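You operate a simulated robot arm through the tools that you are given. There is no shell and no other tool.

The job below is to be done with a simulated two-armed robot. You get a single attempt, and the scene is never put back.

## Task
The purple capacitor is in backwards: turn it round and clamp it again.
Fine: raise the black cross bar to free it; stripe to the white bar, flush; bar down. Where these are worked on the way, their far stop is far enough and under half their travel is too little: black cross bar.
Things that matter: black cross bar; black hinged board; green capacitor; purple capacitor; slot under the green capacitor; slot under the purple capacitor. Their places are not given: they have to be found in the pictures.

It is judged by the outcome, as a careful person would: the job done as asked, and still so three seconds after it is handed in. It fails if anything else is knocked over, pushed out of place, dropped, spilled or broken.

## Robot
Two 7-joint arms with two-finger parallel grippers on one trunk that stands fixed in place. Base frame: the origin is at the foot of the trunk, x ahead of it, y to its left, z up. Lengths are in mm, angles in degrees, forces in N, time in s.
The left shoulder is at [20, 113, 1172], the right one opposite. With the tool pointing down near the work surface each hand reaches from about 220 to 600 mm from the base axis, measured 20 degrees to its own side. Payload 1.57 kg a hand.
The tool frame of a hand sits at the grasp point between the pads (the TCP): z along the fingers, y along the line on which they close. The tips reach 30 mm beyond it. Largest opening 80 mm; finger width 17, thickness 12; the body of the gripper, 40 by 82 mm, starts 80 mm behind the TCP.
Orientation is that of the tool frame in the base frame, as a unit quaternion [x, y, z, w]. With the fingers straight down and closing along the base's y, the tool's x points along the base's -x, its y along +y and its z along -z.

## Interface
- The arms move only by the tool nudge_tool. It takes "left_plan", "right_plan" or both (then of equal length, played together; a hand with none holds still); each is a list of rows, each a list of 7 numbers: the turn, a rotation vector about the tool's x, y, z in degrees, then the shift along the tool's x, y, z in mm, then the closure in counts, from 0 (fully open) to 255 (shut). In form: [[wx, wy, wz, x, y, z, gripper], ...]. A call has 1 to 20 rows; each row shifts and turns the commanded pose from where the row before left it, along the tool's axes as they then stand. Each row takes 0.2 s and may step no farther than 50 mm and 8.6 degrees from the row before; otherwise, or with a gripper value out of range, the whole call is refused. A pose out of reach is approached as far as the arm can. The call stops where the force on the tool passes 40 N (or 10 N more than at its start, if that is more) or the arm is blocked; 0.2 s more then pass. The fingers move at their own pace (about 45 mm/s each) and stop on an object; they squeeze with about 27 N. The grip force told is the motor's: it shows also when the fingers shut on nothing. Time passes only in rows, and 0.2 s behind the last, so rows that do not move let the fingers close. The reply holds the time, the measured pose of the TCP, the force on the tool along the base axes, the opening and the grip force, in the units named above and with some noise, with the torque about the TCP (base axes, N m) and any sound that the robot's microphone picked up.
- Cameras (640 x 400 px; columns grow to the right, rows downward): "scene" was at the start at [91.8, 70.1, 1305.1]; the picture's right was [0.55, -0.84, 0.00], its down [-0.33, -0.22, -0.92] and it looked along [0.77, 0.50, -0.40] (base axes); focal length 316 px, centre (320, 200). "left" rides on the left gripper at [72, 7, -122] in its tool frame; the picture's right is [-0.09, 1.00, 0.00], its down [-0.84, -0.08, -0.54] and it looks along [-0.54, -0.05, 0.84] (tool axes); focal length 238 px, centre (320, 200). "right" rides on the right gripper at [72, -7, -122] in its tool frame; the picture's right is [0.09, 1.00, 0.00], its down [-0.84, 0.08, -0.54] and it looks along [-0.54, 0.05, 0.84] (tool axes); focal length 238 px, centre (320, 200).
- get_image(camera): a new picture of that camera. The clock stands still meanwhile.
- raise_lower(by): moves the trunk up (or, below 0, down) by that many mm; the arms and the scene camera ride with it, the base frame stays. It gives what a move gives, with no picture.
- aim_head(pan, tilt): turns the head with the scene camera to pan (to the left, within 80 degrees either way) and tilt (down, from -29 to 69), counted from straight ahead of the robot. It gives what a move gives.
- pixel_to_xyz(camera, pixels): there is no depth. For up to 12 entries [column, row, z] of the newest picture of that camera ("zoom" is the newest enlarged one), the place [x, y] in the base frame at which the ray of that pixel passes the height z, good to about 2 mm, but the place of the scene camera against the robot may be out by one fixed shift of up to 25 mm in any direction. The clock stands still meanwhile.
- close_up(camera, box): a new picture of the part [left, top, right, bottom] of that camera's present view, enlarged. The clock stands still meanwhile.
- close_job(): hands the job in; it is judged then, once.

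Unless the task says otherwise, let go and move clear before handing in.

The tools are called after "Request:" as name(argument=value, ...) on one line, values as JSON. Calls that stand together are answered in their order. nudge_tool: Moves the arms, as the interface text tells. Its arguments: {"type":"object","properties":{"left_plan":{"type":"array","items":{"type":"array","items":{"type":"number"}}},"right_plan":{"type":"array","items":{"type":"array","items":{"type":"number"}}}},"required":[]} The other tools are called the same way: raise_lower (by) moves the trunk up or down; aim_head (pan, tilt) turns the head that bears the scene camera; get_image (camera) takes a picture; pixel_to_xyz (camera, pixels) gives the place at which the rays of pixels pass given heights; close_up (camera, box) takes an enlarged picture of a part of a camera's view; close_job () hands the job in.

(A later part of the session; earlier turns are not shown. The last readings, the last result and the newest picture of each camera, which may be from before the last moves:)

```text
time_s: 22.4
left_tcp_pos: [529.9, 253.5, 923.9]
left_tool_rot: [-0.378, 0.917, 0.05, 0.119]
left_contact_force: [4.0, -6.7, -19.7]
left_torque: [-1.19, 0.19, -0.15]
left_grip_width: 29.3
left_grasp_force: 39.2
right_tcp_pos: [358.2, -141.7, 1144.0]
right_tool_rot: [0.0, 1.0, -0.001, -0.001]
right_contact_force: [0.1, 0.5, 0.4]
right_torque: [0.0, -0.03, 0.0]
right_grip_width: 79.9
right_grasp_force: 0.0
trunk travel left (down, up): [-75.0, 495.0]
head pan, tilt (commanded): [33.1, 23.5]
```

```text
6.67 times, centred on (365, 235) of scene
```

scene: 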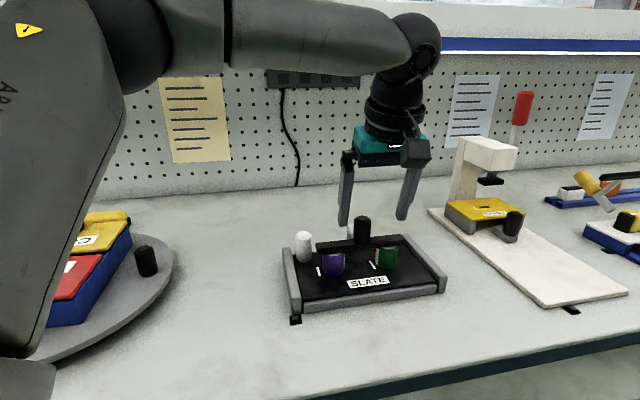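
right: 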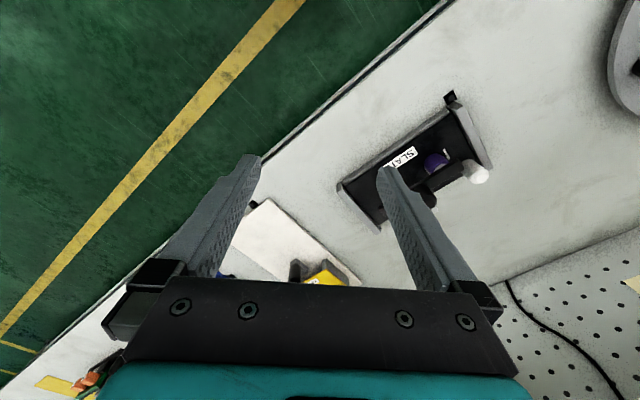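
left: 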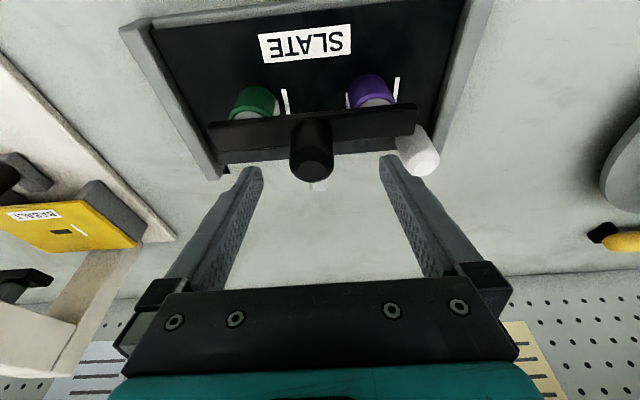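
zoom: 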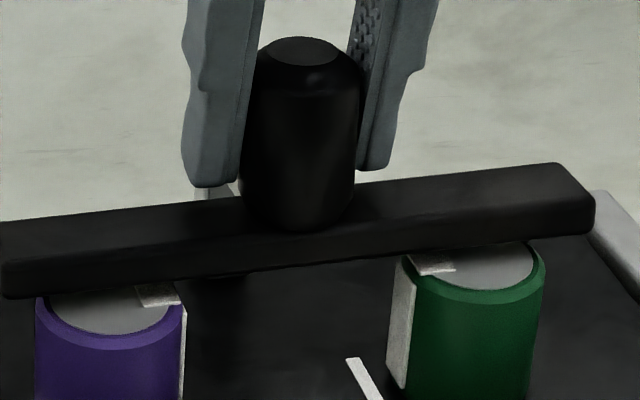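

I'll zoom strongly on the bar's left end and the knob to see if the bar has rotated.

Request:
close_up(camera="scene", box=[322, 225, 362, 255])

Request:
close_up(camera="scene", box=[390, 220, 430, 250])

```text
13.33 times, centred on (342, 240) of scene
```

zoom: 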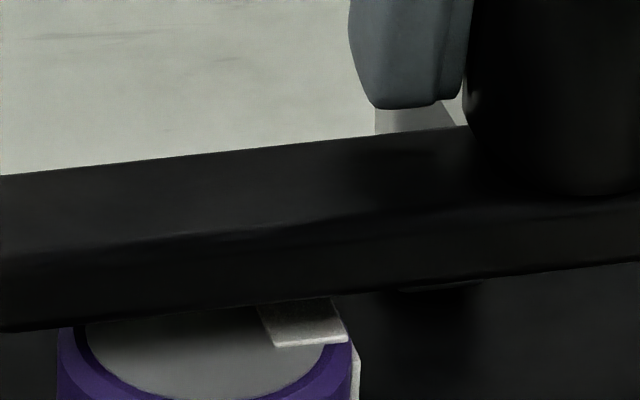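

```text
13.33 times, centred on (410, 235) of scene
```

zoom: 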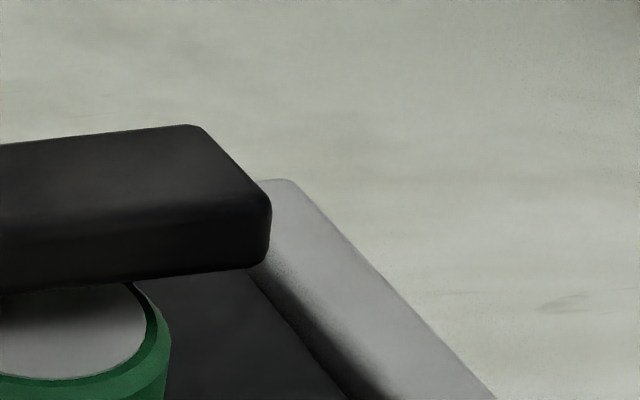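

The bar end keeps its shape (no visible rotation), so the bar slides upward stiffly while the hand's torque (≈−1 N·m) helps tip the board. I'll rotate the tool slightly about its closing axis to cancel that torque so the board stays down.

Request:
nudge_tool(left_plan=[[0, 1.5, 0, 0, 0, 0, 255], [0, 1.5, 0, 0, 0, 0, 255], [0, 0, 0, 0, 0, 0, 255]])

Request:
close_up(camera="scene", box=[280, 210, 380, 290])

```text
time_s: 23.1
left_tcp_pos: [532.7, 255.9, 927.7]
left_tool_rot: [-0.38, 0.918, 0.041, 0.101]
left_contact_force: [18.1, 5.7, -5.0]
left_torque: [1.47, -0.27, -0.18]
left_grip_width: 29.3
left_grasp_force: 38.4
right_tcp_pos: [358.9, -140.9, 1145.2]
right_tool_rot: [0.0, 1.0, -0.001, -0.001]
right_contact_force: [-0.5, 0.8, -0.1]
right_torque: [-0.02, 0.01, -0.02]
right_grip_width: 80.3
right_grasp_force: 0.1
trunk travel left (down, up): [-75.0, 495.0]
head pan, tilt (commanded): [33.1, 23.5]
```

```text
5.00 times, centred on (330, 250) of scene
```

zoom: 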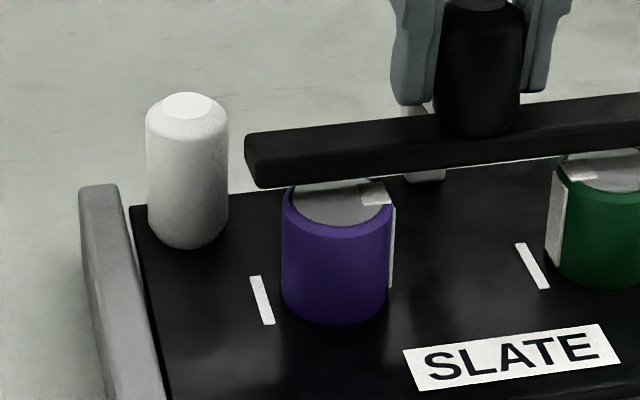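

The bar rose further and the hand moved up and back about equally, which hints that the bar swings about the bracket top. I'll check the shape of the bar's ends and the plate.

Request:
close_up(camera="scene", box=[390, 215, 430, 245])

Request:
close_up(camera="scene", box=[325, 195, 405, 255])

Request:
close_up(camera="left", box=[180, 20, 450, 200])

```text
13.33 times, centred on (410, 230) of scene
```

zoom: 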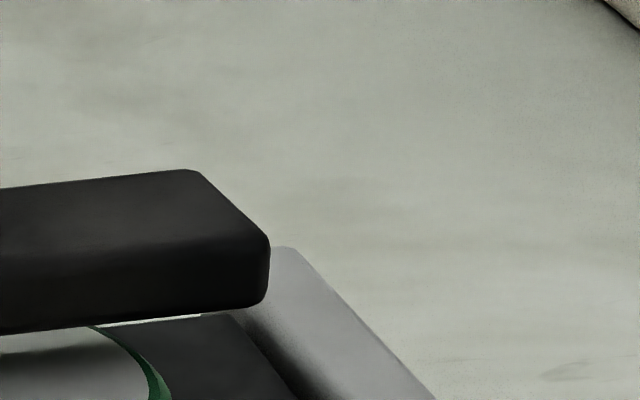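

```text
6.67 times, centred on (365, 225) of scene
```

zoom: 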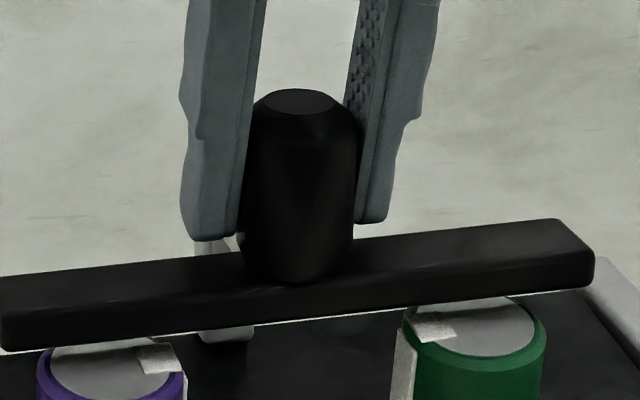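

```text
2.22 times, centred on (315, 110) of left
```

zoom: 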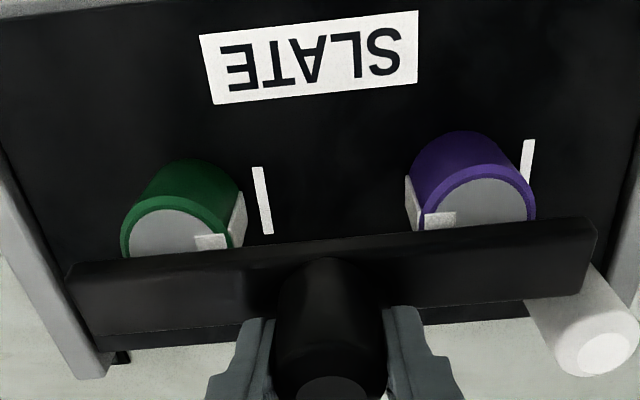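

The bar translates without rotating, about 10 mm up so far; the plate's back edge rose a few mm and stays there (friction hinge). With the torque now pressing the board down, I'll pull up 10 mm more and check.

Request:
nudge_tool(left_plan=[[0, 0, 0, -0.5, 0, -2.45, 255], [0, 0, 0, -0.5, 0, -2.45, 255], [0, 0, 0, -0.5, 0, -2.45, 255], [0, 0, 0, -0.5, 0, -2.45, 255], [0, 0, 0, 0, 0, 0, 255]])

Request:
close_up(camera="scene", box=[280, 200, 380, 280])

```text
time_s: 24.4
left_tcp_pos: [528.8, 253.0, 934.3]
left_tool_rot: [-0.38, 0.92, 0.039, 0.093]
left_contact_force: [6.2, -2.2, -19.6]
left_torque: [-1.19, -0.34, 0.02]
left_grip_width: 29.3
left_grasp_force: 38.7
right_tcp_pos: [358.1, -140.2, 1144.7]
right_tool_rot: [0.0, 1.0, 0.0, -0.001]
right_contact_force: [-0.7, 0.6, 0.0]
right_torque: [0.02, 0.0, -0.03]
right_grip_width: 79.9
right_grasp_force: 0.1
trunk travel left (down, up): [-75.0, 495.0]
head pan, tilt (commanded): [33.1, 23.5]
```

```text
5.00 times, centred on (330, 240) of scene
```

zoom: 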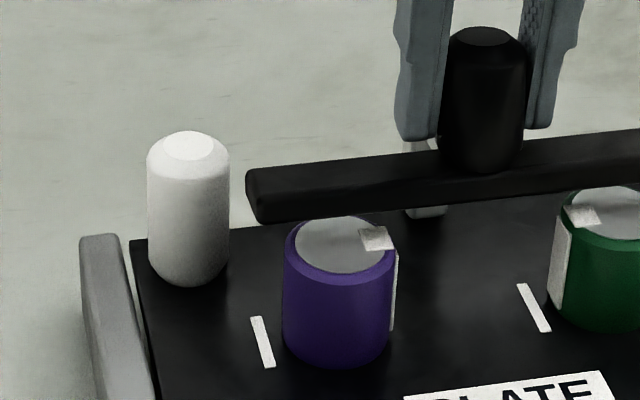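

The last pull tipped the board further (plate corner rose ~3 px), so I must counteract it. Pushing the knob backwards (+b, away from the front hinge, high above it) gives a moment that presses the board down; I'll add a backward shift and watch.

Request:
nudge_tool(left_plan=[[0, 0, 0, -2.0, 0, 0.4, 255], [0, 0, 0, -2.0, 0, 0.4, 255], [0, 0, 0, 0, 0, 0, 255]])

Request:
close_up(camera="scene", box=[280, 200, 380, 280])

```text
time_s: 25.1
left_tcp_pos: [531.0, 255.2, 937.7]
left_tool_rot: [-0.379, 0.92, 0.04, 0.096]
left_contact_force: [-2.6, -9.4, -7.4]
left_torque: [-0.03, 1.19, -0.13]
left_grip_width: 29.5
left_grasp_force: 39.1
right_tcp_pos: [355.7, -142.4, 1145.9]
right_tool_rot: [0.0, 1.0, 0.0, 0.0]
right_contact_force: [0.0, -0.5, 0.2]
right_torque: [0.0, -0.03, 0.01]
right_grip_width: 80.0
right_grasp_force: 0.1
trunk travel left (down, up): [-75.0, 495.0]
head pan, tilt (commanded): [33.1, 23.5]
```

```text
5.00 times, centred on (330, 240) of scene
```

zoom: 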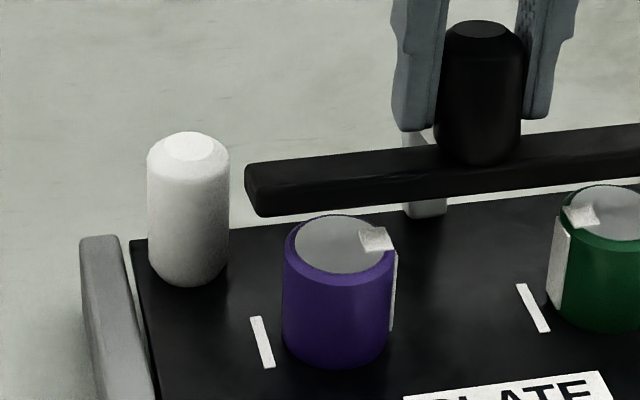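

Good: the bar crept up another ~3 mm while the plate stayed put, and the force fell to 7 N — so the slider is viscous and prefers a slow pull. I'll pull slowly (1 mm per row) with a slight backward bias.

Request:
nudge_tool(left_plan=[[0, 0, 0, -0.4, 0, -0.9, 255], [0, 0, 0, -0.4, 0, -0.9, 255], [0, 0, 0, -0.4, 0, -0.9, 255], [0, 0, 0, -0.4, 0, -0.9, 255], [0, 0, 0, -0.4, 0, -0.9, 255], [0, 0, 0, -0.4, 0, -0.9, 255]])

Request:
close_up(camera="scene", box=[280, 200, 380, 280])

```text
time_s: 26.6
left_tcp_pos: [532.5, 256.8, 940.5]
left_tool_rot: [-0.379, 0.92, 0.038, 0.095]
left_contact_force: [2.6, -7.4, -19.6]
left_torque: [-1.17, 0.16, -0.06]
left_grip_width: 29.4
left_grasp_force: 38.7
right_tcp_pos: [357.5, -140.9, 1144.2]
right_tool_rot: [-0.001, 1.0, 0.0, 0.0]
right_contact_force: [0.1, 1.0, -0.2]
right_torque: [0.02, -0.01, 0.04]
right_grip_width: 80.0
right_grasp_force: 0.0
trunk travel left (down, up): [-75.0, 495.0]
head pan, tilt (commanded): [33.1, 23.5]
```

```text
5.00 times, centred on (330, 240) of scene
```

zoom: 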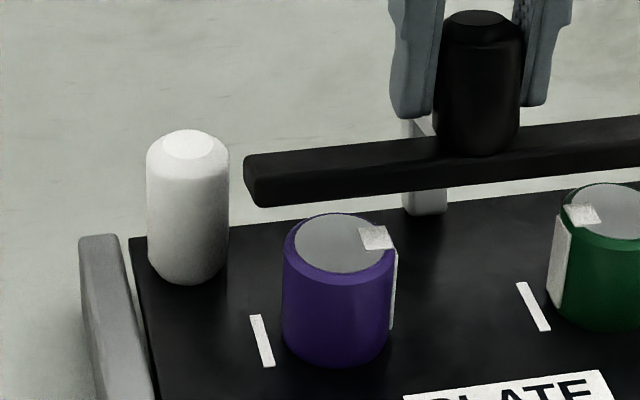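

Mostly the bar moved this time (plate corner only ~0.5 px). The slider's friction is ~19.6 N; I'll add a bit more tool rotation and backward push to load the board downward, then keep pulling slowly.

Request:
nudge_tool(left_plan=[[0, 1.5, 0, -1.5, 0, 0.3, 255], [0, 1.5, 0, -1.5, 0, 0.3, 255], [0, 0, 0, 0, 0, 0, 255]])

Request:
close_up(camera="scene", box=[280, 200, 380, 280])

```text
time_s: 27.4
left_tcp_pos: [535.8, 259.4, 943.0]
left_tool_rot: [-0.382, 0.921, 0.031, 0.074]
left_contact_force: [10.9, -2.5, -3.4]
left_torque: [0.94, 0.31, -0.24]
left_grip_width: 29.1
left_grasp_force: 39.2
right_tcp_pos: [357.5, -141.8, 1144.1]
right_tool_rot: [0.0, 1.0, 0.0, -0.001]
right_contact_force: [-0.3, 0.4, 0.2]
right_torque: [0.02, -0.01, 0.01]
right_grip_width: 80.0
right_grasp_force: 0.1
trunk travel left (down, up): [-75.0, 495.0]
head pan, tilt (commanded): [33.1, 23.5]
```

```text
5.00 times, centred on (330, 240) of scene
```

zoom: 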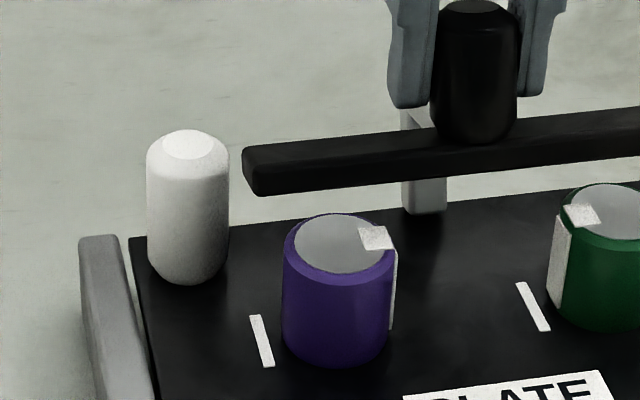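

The motion fits a hinge at the bracket: each tool rotation raised the bar, and its end face now looks thinner. I'll zoom in to see the bracket and the bar's angle.

Request:
close_up(camera="scene", box=[325, 190, 405, 250])

Request:
close_up(camera="scene", box=[390, 205, 430, 235])

Request:
get_image(camera="left")

```text
6.67 times, centred on (365, 220) of scene
```

zoom: 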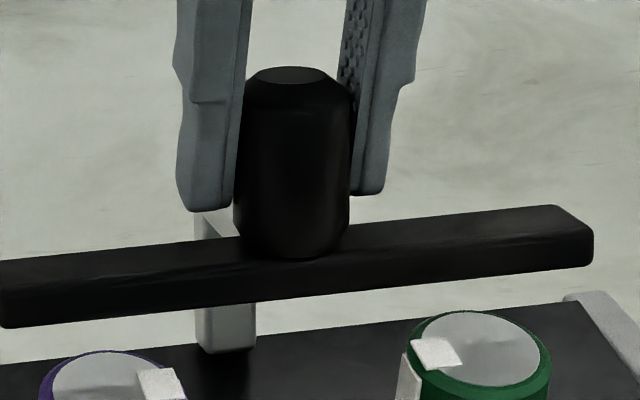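

```text
13.33 times, centred on (410, 220) of scene
```

zoom: 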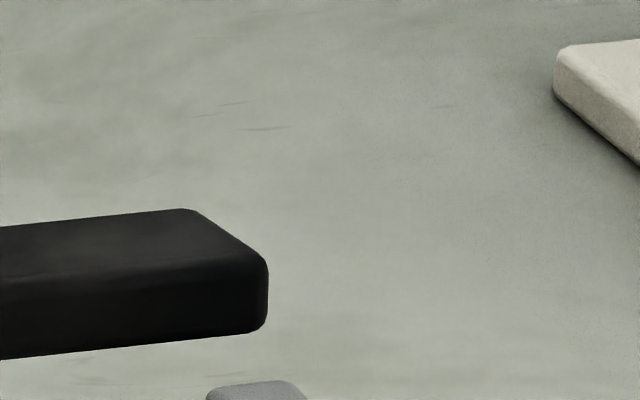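

```text
taken
```

left: 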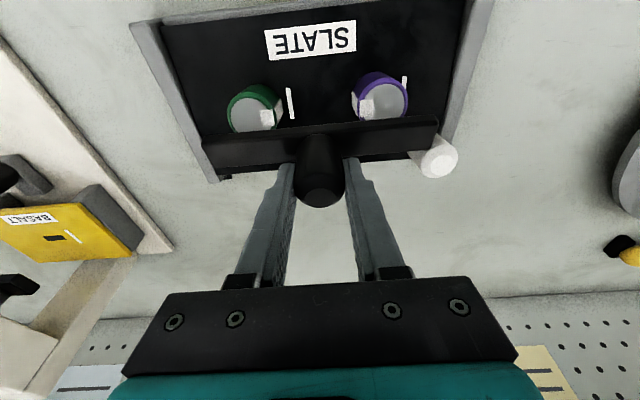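

The picture now shows that the gray arm and post move with the bar: it's a swing arm hinged at the post's foot at the plate's back edge, so the bar goes up and back along an arc. I'll release the knob and back off upward to see whether it stays.

Request:
nudge_tool(left_plan=[[0, 0, 0, 0, 0, 0, 120], [0, 0, 0, 0, 0, 0, 0], [0, 0, 0, 0, 0, 0, 0], [0, 0, 0, 0, 0, -30, 0], [0, 0, 0, 0, 0, -40, 0], [0, 0, 0, 0, 0, 0, 0]])

Request:
close_up(camera="scene", box=[270, 180, 450, 320])

Request:
get_image(camera="left")

```text
time_s: 28.8
left_tcp_pos: [521.7, 252.7, 1007.6]
left_tool_rot: [-0.382, 0.921, 0.03, 0.072]
left_contact_force: [-0.2, 0.6, 0.3]
left_torque: [0.01, -0.03, 0.01]
left_grip_width: 79.8
left_grasp_force: 0.1
left hand out of reach, approached as far as the arm can: row 5
right_tcp_pos: [356.2, -141.4, 1145.0]
right_tool_rot: [0.0, 1.0, 0.0, 0.0]
right_contact_force: [-0.8, 0.1, 0.4]
right_torque: [0.01, -0.01, -0.01]
right_grip_width: 80.1
right_grasp_force: 0.0
trunk travel left (down, up): [-75.0, 495.0]
head pan, tilt (commanded): [33.1, 23.5]
```

```text
2.86 times, centred on (360, 250) of scene
```

zoom: 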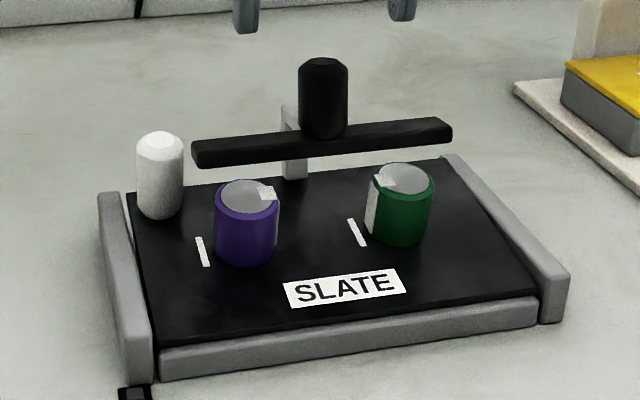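

```text
taken
```

left: 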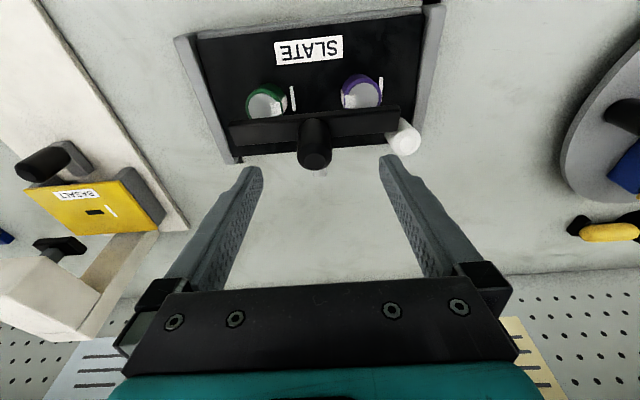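

The bar stays up on its own at roughly 15°. I'll test the left arm's reach in free air with a 40° forward tilt, moving back (+b) at safe height.

Request:
nudge_tool(left_plan=[[0, -7.75, 0, 0, 0, 0, 0], [0, -7.75, 0, 0, 0, 0, 0], [0, -7.75, 0, 0, 0, 0, 0], [0, -7.75, 0, 0, 0, 0, 0], [0, 0, 0, -23, 0, 19.3, 0], [0, 0, 0, -23, 0, 19.3, 0], [0, 0, 0, 0, 0, 0, 0]])

Request:
close_up(camera="scene", box=[280, 200, 380, 280])

```text
time_s: 30.4
left_tcp_pos: [563.2, 294.5, 1006.3]
left_tool_rot: [-0.359, 0.868, 0.131, 0.316]
left_contact_force: [0.1, 0.0, 0.1]
left_torque: [-0.06, -0.01, 0.02]
left_grip_width: 80.0
left_grasp_force: 0.1
right_tcp_pos: [356.4, -142.1, 1145.4]
right_tool_rot: [0.0, 1.0, 0.0, 0.0]
right_contact_force: [0.1, 0.8, -0.7]
right_torque: [0.02, -0.01, -0.05]
right_grip_width: 80.2
right_grasp_force: 0.0
trunk travel left (down, up): [-75.0, 495.0]
head pan, tilt (commanded): [33.1, 23.5]
```

```text
5.00 times, centred on (330, 240) of scene
```

zoom: 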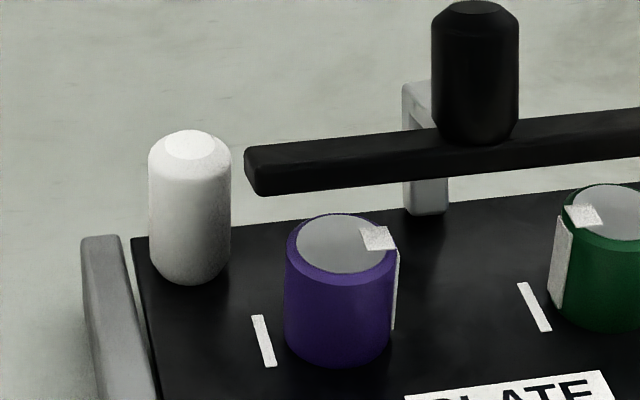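

With 40° tilt the arm reaches (563,294) easily, so tilting solves the reach. Next I'll locate the knob top in its present raised state with both cameras.

Request:
get_image(camera="left")

Request:
close_up(camera="left", box=[220, 0, 440, 140])

Request:
close_up(camera="scene", box=[320, 180, 420, 260])

```text
taken
```

left: 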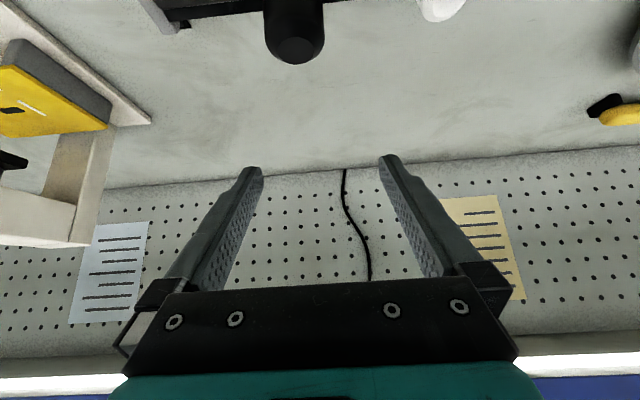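

```text
2.86 times, centred on (330, 70) of left
```

zoom: 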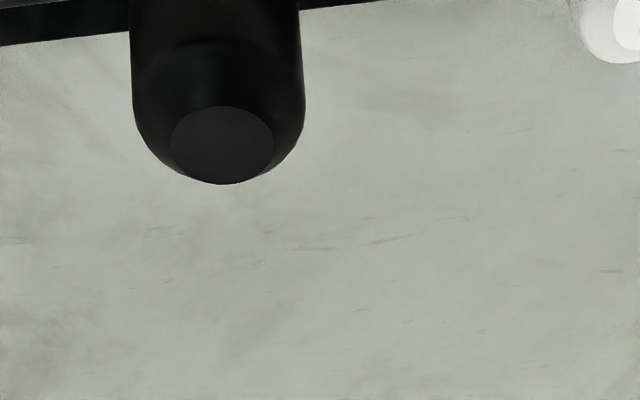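

```text
5.00 times, centred on (370, 220) of scene
```

zoom: 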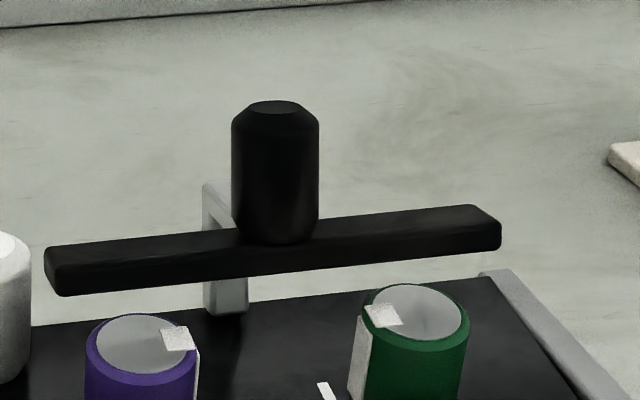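

Request:
pixel_to_xyz(camera="left", pixels=[[295.7, 50.8, 930], [295.7, 50.8, 950], [295.7, 50.8, 970], [441, 4, 870], [441, 4, 890]])

Request:
pixel_to_xyz(camera="scene", pixels=[[361, 201.4, 930], [361, 201.4, 950], [361, 201.4, 970], [318, 228, 870], [318, 228, 890], [347, 218, 880], [347, 218, 900], [353, 243, 830], [353, 243, 820]])

```text
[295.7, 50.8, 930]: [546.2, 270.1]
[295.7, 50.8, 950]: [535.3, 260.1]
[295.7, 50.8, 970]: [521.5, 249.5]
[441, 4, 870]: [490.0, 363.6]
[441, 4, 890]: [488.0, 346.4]
```

```text
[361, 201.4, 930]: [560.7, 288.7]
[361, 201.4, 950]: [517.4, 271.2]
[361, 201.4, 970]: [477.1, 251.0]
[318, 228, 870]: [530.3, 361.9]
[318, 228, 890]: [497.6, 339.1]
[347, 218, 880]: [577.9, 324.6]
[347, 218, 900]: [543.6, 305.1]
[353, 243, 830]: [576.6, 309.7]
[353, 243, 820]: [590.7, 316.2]
```

The knob top is now at (541,266,939), which fits the hinge model (hinge at the post's foot, b≈58, z≈818; bar raised ~15° relative to the plate). I'll approach the knob along the 40°-tilted tool axis.

Request:
nudge_tool(left_plan=[[0, 0, 0, 40.7, -2.3, -11.1, 0], [0, 0, 0, 40.7, -2.3, -11.1, 0], [0, 0, 0, 0, 0, 20, 0], [0, 0, 0, 0, 0, 0, 0]])

Request:
get_image(camera="left")

Request:
close_up(camera="scene", box=[290, 150, 430, 270])

```text
time_s: 31.4
left_tcp_pos: [521.8, 248.0, 957.2]
left_tool_rot: [-0.359, 0.869, 0.13, 0.316]
left_contact_force: [-0.2, 1.1, -0.1]
left_torque: [0.04, 0.04, -0.02]
left_grip_width: 79.9
left_grasp_force: 0.0
right_tcp_pos: [356.2, -140.2, 1144.9]
right_tool_rot: [0.0, 1.0, 0.0, 0.0]
right_contact_force: [0.2, 0.4, 0.0]
right_torque: [0.04, -0.01, 0.01]
right_grip_width: 80.1
right_grasp_force: 0.1
trunk travel left (down, up): [-75.0, 495.0]
head pan, tilt (commanded): [33.1, 23.5]
```

```text
taken
```

left: 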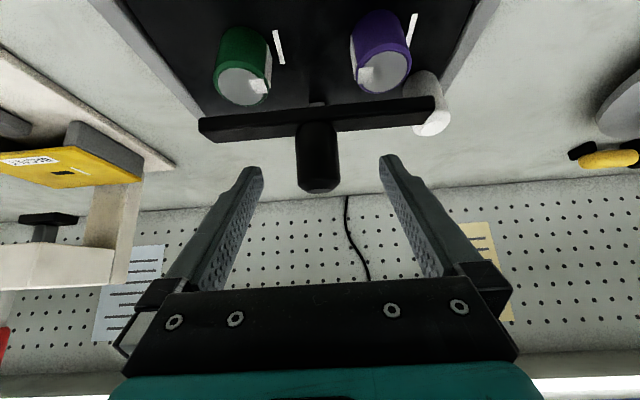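

```text
3.33 times, centred on (360, 210) of scene
```

zoom: 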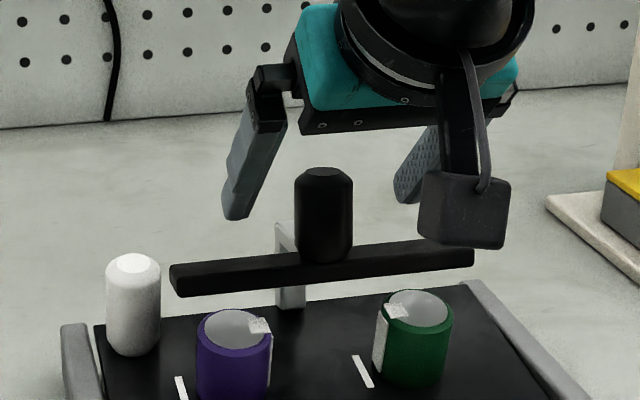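

The knob is centred between the fingers. Advancing 40 mm along the tool axis and closing.

Request:
nudge_tool(left_plan=[[0, 0, 0, 0.7, -0.3, 13.4, 0], [0, 0, 0, 0.7, -0.3, 13.4, 0], [0, 0, 0, 0.8, -0.2, 13.4, 0], [0, 0, 0, 0, 0, 0, 0], [0, 0, 0, 0, 0, 0, 150], [0, 0, 0, 0, 0, 0, 255], [0, 0, 0, 0, 0, 0, 255], [0, 0, 0, 0, 0, 0, 255], [0, 0, 0, 0, 0, 0, 255]])

Request:
close_up(camera="scene", box=[290, 150, 430, 270])

Request:
get_image(camera="left")

```text
time_s: 33.4
left_tcp_pos: [538.4, 262.8, 925.4]
left_tool_rot: [-0.358, 0.869, 0.13, 0.316]
left_contact_force: [-1.1, 1.4, -0.4]
left_torque: [-0.15, -0.17, 0.0]
left_grip_width: 29.2
left_grasp_force: 31.4
right_tcp_pos: [357.3, -139.7, 1144.7]
right_tool_rot: [-0.001, 1.0, 0.0, 0.0]
right_contact_force: [0.2, 0.5, -0.1]
right_torque: [0.01, -0.01, 0.0]
right_grip_width: 80.1
right_grasp_force: 0.0
trunk travel left (down, up): [-75.0, 495.0]
head pan, tilt (commanded): [33.1, 23.5]
```

```text
3.33 times, centred on (360, 210) of scene
```

zoom: 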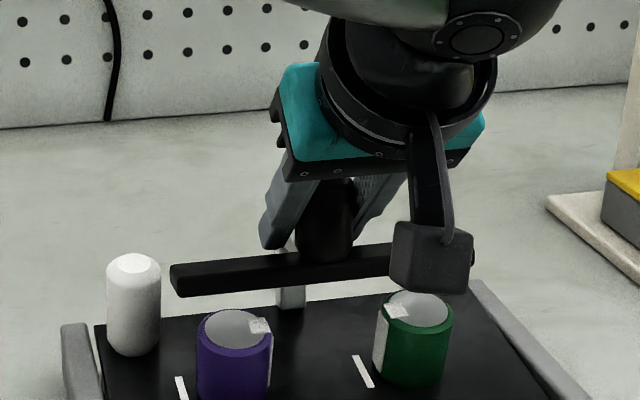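

```text
taken
```

left: 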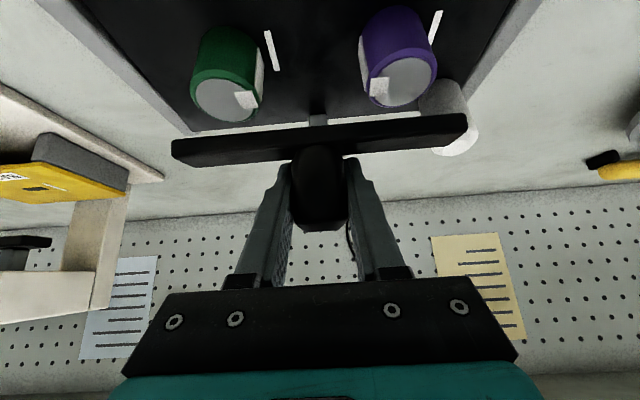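

The grip is good with almost no force. Now I'll move along the hinge arc: about 17 mm back and 5 mm up.

Request:
nudge_tool(left_plan=[[0, 0, 0, -3.25, 0, 1.4, 255], [0, 0, 0, -3.25, 0, 1.4, 255], [0, 0, 0, -3.25, 0, 1.4, 255], [0, 0, 0, -3.25, 0, 1.4, 255], [0, 0, 0, -3.25, 0, 1.4, 255], [0, 0, 0, 0, 0, 0, 255]])

Request:
close_up(camera="scene", box=[290, 150, 430, 270])

```text
time_s: 34.8
left_tcp_pos: [550.8, 274.0, 930.2]
left_tool_rot: [-0.358, 0.869, 0.13, 0.316]
left_contact_force: [-8.0, -6.3, -0.2]
left_torque: [-0.12, 0.86, -0.05]
left_grip_width: 28.8
left_grasp_force: 38.6
right_tcp_pos: [355.8, -142.9, 1146.1]
right_tool_rot: [0.0, 1.0, 0.0, 0.001]
right_contact_force: [-0.2, 0.2, 0.5]
right_torque: [0.01, 0.0, -0.01]
right_grip_width: 80.0
right_grasp_force: 0.2
trunk travel left (down, up): [-75.0, 495.0]
head pan, tilt (commanded): [33.1, 23.5]
```

```text
3.33 times, centred on (360, 210) of scene
```

zoom: 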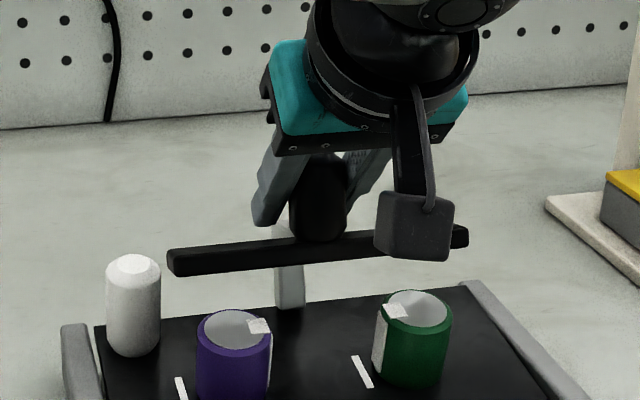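

The bar swings smoothly with ~10 N and the plate stays put. Continuing along the arc (another ~38 mm back, nearly level).

Request:
nudge_tool(left_plan=[[0, 0, 0, -3.4, 0, 2.2, 255], [0, 0, 0, -3.4, 0, 2.2, 255], [0, 0, 0, -3.4, 0, 2.2, 255], [0, 0, 0, -3.4, 0, 2.2, 255], [0, 0, 0, -3.4, 0, 2.2, 255], [0, 0, 0, -2.7, 0, 2.4, 255], [0, 0, 0, -2.7, 0, 2.4, 255], [0, 0, 0, -2.7, 0, 2.4, 255], [0, 0, 0, -2.7, 0, 2.4, 255], [0, 0, 0, -2.7, 0, 2.4, 255], [0, 0, 0, 0, 0, 0, 255]])

Request:
close_up(camera="scene", box=[290, 150, 430, 270])

```text
time_s: 37.1
left_tcp_pos: [577.0, 301.5, 932.6]
left_tool_rot: [-0.359, 0.868, 0.131, 0.317]
left_contact_force: [-7.8, -7.2, 4.3]
left_torque: [-0.55, 0.88, -0.15]
left_grip_width: 29.0
left_grasp_force: 38.8
right_tcp_pos: [356.0, -141.8, 1144.9]
right_tool_rot: [0.0, 1.0, 0.0, 0.001]
right_contact_force: [0.0, 0.5, 1.3]
right_torque: [-0.01, 0.0, -0.02]
right_grip_width: 80.1
right_grasp_force: 0.1
trunk travel left (down, up): [-75.0, 495.0]
head pan, tilt (commanded): [33.1, 23.5]
```

```text
3.33 times, centred on (360, 210) of scene
```

zoom: 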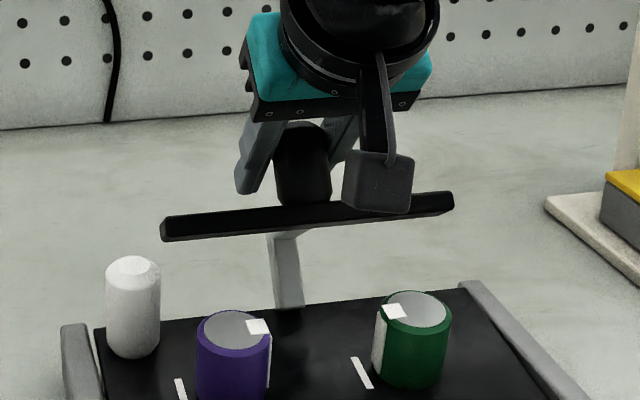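

The bar is now about 40° up and the plate isn't moving. Continuing the arc back and slightly down.

Request:
nudge_tool(left_plan=[[0, 0, 0, -2.2, 0, 2.9, 255], [0, 0, 0, -2.2, 0, 2.9, 255], [0, 0, 0, -2.2, 0, 2.9, 255], [0, 0, 0, -2.2, 0, 2.9, 255], [0, 0, 0, -2.2, 0, 2.9, 255], [0, 0, 0, -1.7, 0, 3.2, 255], [0, 0, 0, -1.7, 0, 3.2, 255], [0, 0, 0, -1.7, 0, 3.2, 255], [0, 0, 0, -1.7, 0, 3.2, 255], [0, 0, 0, -1.7, 0, 3.2, 255], [0, 0, 0, 0, 0, 0, 255]])

Request:
close_up(camera="scene", box=[290, 150, 430, 270])

```text
time_s: 39.5
left_tcp_pos: [601.7, 325.4, 922.5]
left_tool_rot: [-0.359, 0.869, 0.13, 0.316]
left_contact_force: [-4.9, -6.6, 6.4]
left_torque: [-0.9, 0.62, 0.23]
left_grip_width: 29.0
left_grasp_force: 38.4
right_tcp_pos: [356.2, -141.4, 1145.7]
right_tool_rot: [0.0, 1.0, 0.001, 0.0]
right_contact_force: [-0.1, 0.4, 0.4]
right_torque: [0.02, -0.01, 0.0]
right_grip_width: 80.0
right_grasp_force: 0.0
trunk travel left (down, up): [-75.0, 495.0]
head pan, tilt (commanded): [33.1, 23.5]
```

```text
3.33 times, centred on (360, 210) of scene
```

zoom: 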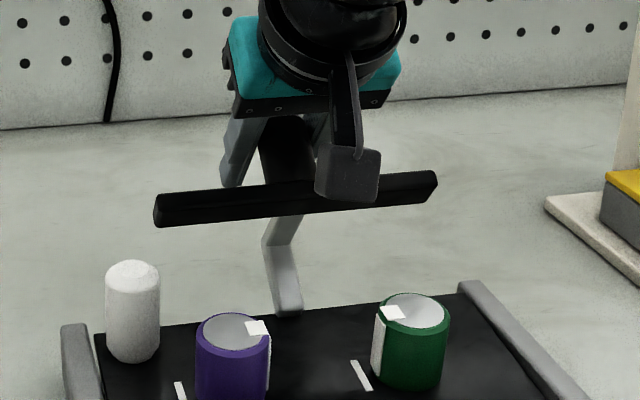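

Continuing toward the far stop; the bar is at ~60° and the reach is still fine.

Request:
nudge_tool(left_plan=[[0, 0, 0, -1.1, 0, 3.4, 255], [0, 0, 0, -1.1, 0, 3.4, 255], [0, 0, 0, -1.1, 0, 3.4, 255], [0, 0, 0, -1.1, 0, 3.4, 255], [0, 0, 0, -1.1, 0, 3.4, 255], [0, 0, 0, 0, 0, 0, 255]])

Request:
close_up(camera="scene", box=[290, 150, 430, 270])

```text
time_s: 41.0
left_tcp_pos: [611.4, 335.4, 912.4]
left_tool_rot: [-0.358, 0.868, 0.13, 0.317]
left_contact_force: [-5.5, -5.9, 9.2]
left_torque: [-0.89, 0.64, 0.25]
left_grip_width: 28.9
left_grasp_force: 39.2
right_tcp_pos: [355.4, -142.5, 1143.9]
right_tool_rot: [0.0, 1.0, 0.001, 0.001]
right_contact_force: [-0.3, 0.3, -0.1]
right_torque: [-0.02, 0.0, 0.0]
right_grip_width: 80.2
right_grasp_force: 0.1
trunk travel left (down, up): [-75.0, 495.0]
head pan, tilt (commanded): [33.1, 23.5]
```

```text
3.33 times, centred on (360, 210) of scene
```

zoom: 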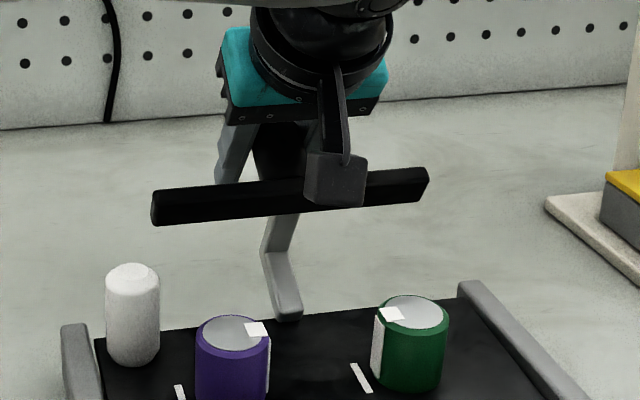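

The plate is also settling back down (corner row dropping). One more arc step to look for the far stop.

Request:
nudge_tool(left_plan=[[0, 0, 0, -0.5, 0, 3.6, 255], [0, 0, 0, -0.5, 0, 3.6, 255], [0, 0, 0, -0.5, 0, 3.6, 255], [0, 0, 0, -0.5, 0, 3.6, 255], [0, 0, 0, -0.5, 0, 3.6, 255], [0, 0, 0, 0, 0, 0, 255]])

Request:
close_up(camera="scene", box=[290, 150, 430, 270])

```text
time_s: 42.4
left_tcp_pos: [617.5, 341.3, 902.7]
left_tool_rot: [-0.356, 0.869, 0.126, 0.319]
left_contact_force: [12.8, -24.5, 9.3]
left_torque: [-0.56, 1.06, 0.87]
left_grip_width: 28.9
left_grasp_force: 38.3
left hand out of reach, approached as far as the arm can: row 2, 4
right_tcp_pos: [357.5, -144.5, 1144.8]
right_tool_rot: [0.0, 1.0, 0.001, 0.001]
right_contact_force: [-0.3, 0.0, -0.3]
right_torque: [-0.01, -0.01, 0.01]
right_grip_width: 80.2
right_grasp_force: 0.0
trunk travel left (down, up): [-75.0, 495.0]
head pan, tilt (commanded): [33.1, 23.5]
```

```text
3.33 times, centred on (360, 210) of scene
```

zoom: 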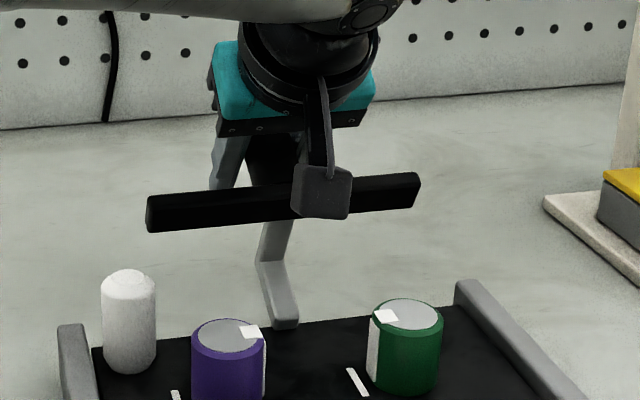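

The arm ran out of reach and a sideways force (~26 N) built up, so I'll back off the last bit right away.

Request:
nudge_tool(left_plan=[[0, 0, 0, 0.5, 0, -3.6, 255], [0, 0, 0, 0.5, 0, -3.6, 255], [0, 0, 0, 0.5, 0, -3.6, 255], [0, 0, 0, 0.5, 0, -3.6, 255], [0, 0, 0, 0, 0, 0, 255]])

Request:
close_up(camera="scene", box=[290, 150, 430, 270])

```text
time_s: 43.5
left_tcp_pos: [612.5, 336.9, 907.3]
left_tool_rot: [-0.356, 0.87, 0.128, 0.315]
left_contact_force: [24.8, -19.3, -15.9]
left_torque: [1.32, -0.5, 1.08]
left_grip_width: 29.2
left_grasp_force: 38.8
right_tcp_pos: [361.0, -143.5, 1142.8]
right_tool_rot: [0.0, 1.0, 0.001, -0.002]
right_contact_force: [1.0, -0.5, -0.7]
right_torque: [-0.03, 0.0, -0.01]
right_grip_width: 80.0
right_grasp_force: 0.0
trunk travel left (down, up): [-75.0, 495.0]
head pan, tilt (commanded): [33.1, 23.5]
```

```text
3.33 times, centred on (360, 210) of scene
```

zoom: 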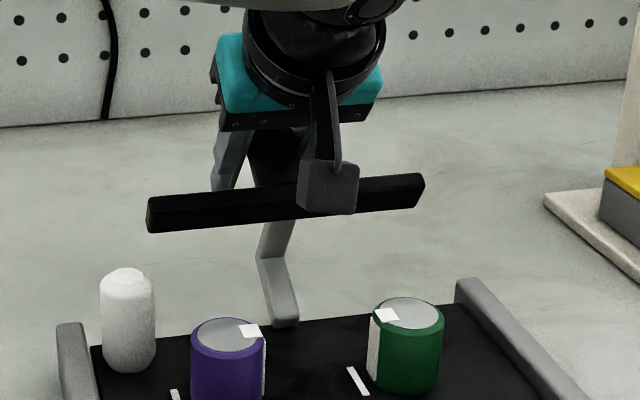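

A sideways load of ~31 N remains because of the reach limit. I'll open the gripper in place to release it; the bar's friction should hold it.

Request:
nudge_tool(left_plan=[[0, 0, 0, 0, 0, 0, 150], [0, 0, 0, 0, 0, 0, 60], [0, 0, 0, 0, 0, 0, 0], [0, 0, 0, 0, 0, 0, 0]])

Request:
close_up(camera="scene", box=[290, 150, 430, 270])

Request:
get_image(camera="left")

```text
time_s: 44.5
left_tcp_pos: [608.9, 341.3, 910.6]
left_tool_rot: [-0.36, 0.868, 0.131, 0.316]
left_contact_force: [-0.7, 0.0, 0.6]
left_torque: [-0.01, 0.0, 0.01]
left_grip_width: 80.1
left_grasp_force: 0.0
right_tcp_pos: [356.1, -140.9, 1145.5]
right_tool_rot: [0.0, 1.0, 0.0, 0.001]
right_contact_force: [0.8, 0.7, -0.1]
right_torque: [-0.03, 0.01, 0.02]
right_grip_width: 79.9
right_grasp_force: 0.1
trunk travel left (down, up): [-75.0, 495.0]
head pan, tilt (commanded): [33.1, 23.5]
```

```text
3.33 times, centred on (360, 210) of scene
```

zoom: 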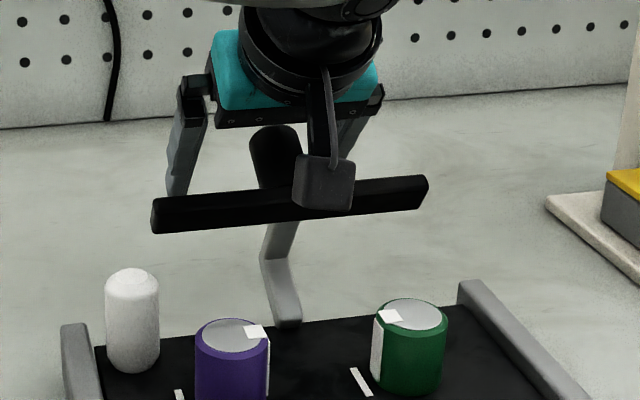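

```text
taken
```

left: 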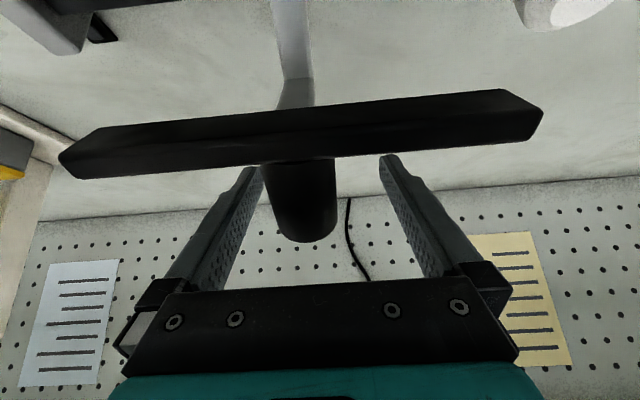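

Released cleanly: forces zero, the bar stays up at ~70° and the plate has settled flat again (corner back at its original row). I'll retreat along the tool axis, then go look at the capacitors.

Request:
nudge_tool(left_plan=[[0, 0, 0, 0, 0, -40, 0], [0, 0, 0, 0, 0, -45, 0], [0, 0, 0, 20, 0, -30, 0], [0, 7.5, 0, 30, 0, -10, 0], [0, 7.5, 0, 30, 0, 0, 0], [0, 7.5, 0, 20, 0, 0, 0], [0, 7.5, 0, 0, 0, 0, 0], [0, 0, 0, 0, 0, 0, 0]])

Request:
get_image(camera="left")

Request:
get_image(camera="scene")

```text
time_s: 46.4
left_tcp_pos: [494.0, 225.7, 949.1]
left_tool_rot: [-0.38, 0.921, 0.033, 0.08]
left_contact_force: [0.4, -0.8, -0.1]
left_torque: [0.03, -0.01, 0.0]
left_grip_width: 79.9
left_grasp_force: 0.0
right_tcp_pos: [356.9, -141.3, 1145.3]
right_tool_rot: [0.0, 1.0, 0.0, -0.001]
right_contact_force: [-0.3, 0.8, -0.3]
right_torque: [0.02, 0.0, 0.02]
right_grip_width: 79.8
right_grasp_force: 0.2
trunk travel left (down, up): [-75.0, 495.0]
head pan, tilt (commanded): [33.1, 23.5]
```

```text
taken
```

left: 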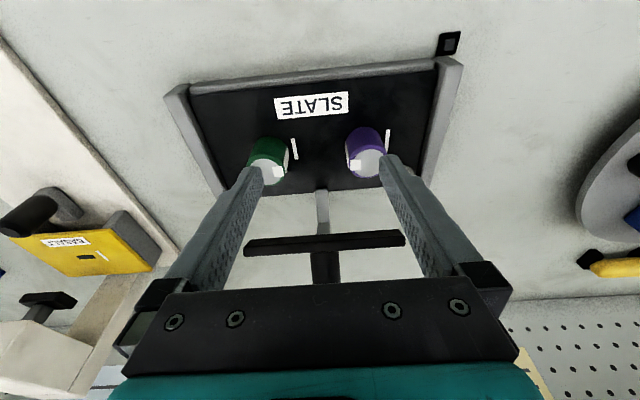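

```text
taken
```

scene: 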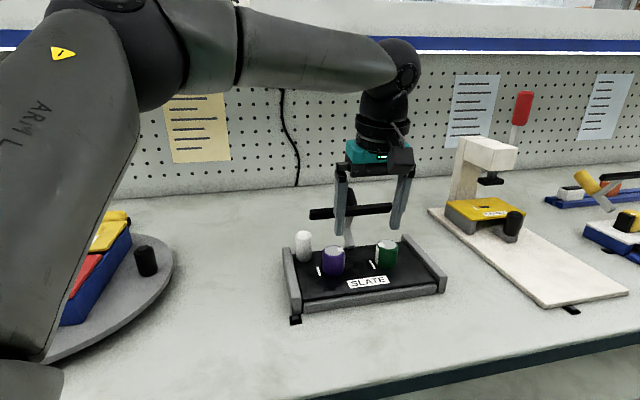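

The bar is clear of the capacitors. Zooming on the two capacitors.

Request:
close_up(camera="left", box=[220, 100, 420, 220])

Request:
close_up(camera="scene", box=[285, 220, 425, 305])

```text
3.20 times, centred on (320, 160) of left
```

zoom: 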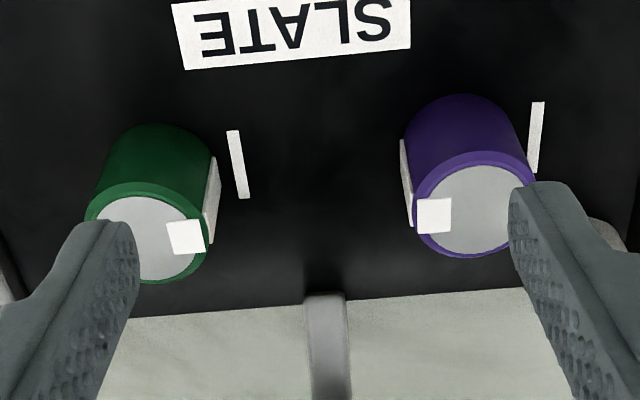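

```text
4.57 times, centred on (355, 262) of scene
```

zoom: 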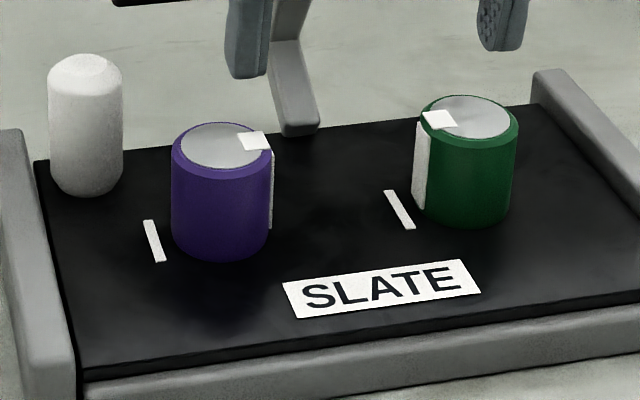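

Both caps are clear: the purple one's white top mark and slab face right (toward green); the green's faces its bar on the left. I'll go above the purple capacitor with the tool vertical and yawed −45° (closing front-to-back, away from the stripe).

Request:
nudge_tool(left_plan=[[0, 5, 0, 0, 0, 0, 0], [0, 4.9, 0, 0, 0, 0, 0], [0, 0, 0, -21.3, 23.6, -5.5, 0], [0, 0, 0, -21.3, 23.6, -5.5, 0], [0, 0, 8.2, 0, 0, 0, 0], [0, 0, 8.2, 0, 0, 0, 0], [0, 0, 8.2, 0, 0, 0, 0], [0, 0, 8.2, 0, 0, 0, 0], [0, 0, 8.2, 0, 0, 0, 0], [0, 0, 8.2, 0, 0, 0, 0], [0, 0, 8.2, 0, 0, 0, 0], [0, 0, 8.2, 0, 0, 0, 0], [0, 0, 8.2, 0, 0, 0, 0], [0, 0, 8.2, 0, 0, 0, 0], [0, 0, 8.2, 0, 0, 0, 0], [0, 0, 0, 0, 0, 0, 0]])

Request:
get_image(camera="left")

Request:
close_up(camera="left", box=[240, 70, 400, 200])

```text
time_s: 49.8
left_tcp_pos: [491.5, 288.9, 959.7]
left_tool_rot: [0.386, 0.923, 0.0, 0.001]
left_contact_force: [0.7, 0.5, 0.6]
left_torque: [-0.01, 0.01, -0.03]
left_grip_width: 80.1
left_grasp_force: 0.2
right_tcp_pos: [356.7, -142.0, 1146.4]
right_tool_rot: [0.001, 1.0, 0.001, 0.001]
right_contact_force: [0.2, 0.6, 0.5]
right_torque: [-0.01, 0.01, 0.01]
right_grip_width: 79.8
right_grasp_force: 0.0
trunk travel left (down, up): [-75.0, 495.0]
head pan, tilt (commanded): [33.1, 23.5]
```

```text
taken
```

left: 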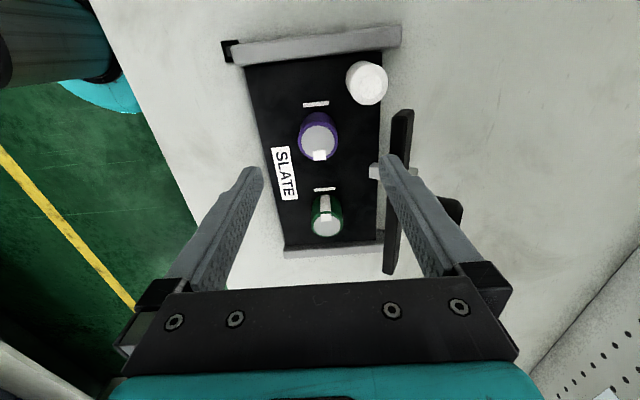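

```text
3.08 times, centred on (320, 135) of left
```

zoom: 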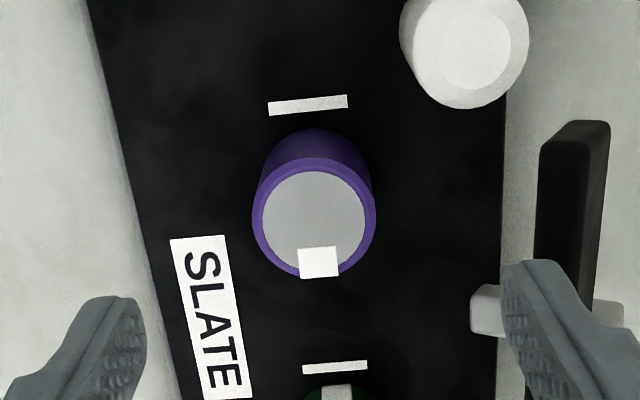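

Very clear view from the side: cap top centre at zoom (313,218), stripe mark at (318,262), white bar at (308,105). Converting to base coordinates.

Request:
pixel_to_xyz(camera="zoom", pixels=[[313, 218, 862], [313, 218, 868], [308, 105, 815], [308, 105, 821], [268, 106, 818], [348, 101, 818], [318, 262, 866], [335, 368, 818], [465, 50, 877], [250, 216, 866], [376, 216, 866]])

Request:
close_up(camera="left", box=[260, 90, 380, 250])

```text
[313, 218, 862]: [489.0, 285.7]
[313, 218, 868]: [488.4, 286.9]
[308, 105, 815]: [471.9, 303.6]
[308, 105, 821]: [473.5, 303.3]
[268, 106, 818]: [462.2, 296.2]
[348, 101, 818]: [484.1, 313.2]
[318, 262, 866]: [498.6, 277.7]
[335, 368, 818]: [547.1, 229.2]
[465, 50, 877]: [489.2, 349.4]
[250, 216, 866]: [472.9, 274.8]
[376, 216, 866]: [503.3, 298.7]
```

```text
2.50 times, centred on (320, 170) of left
```

zoom: 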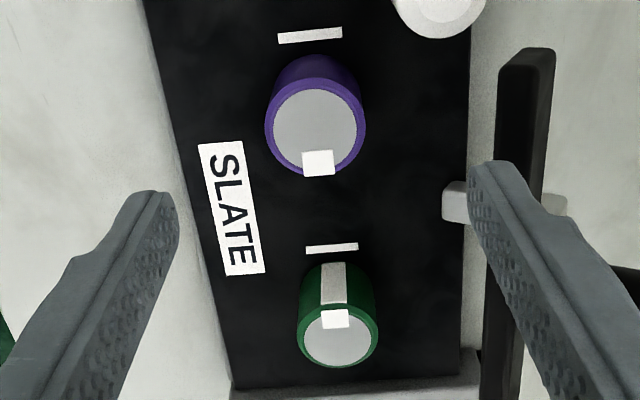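

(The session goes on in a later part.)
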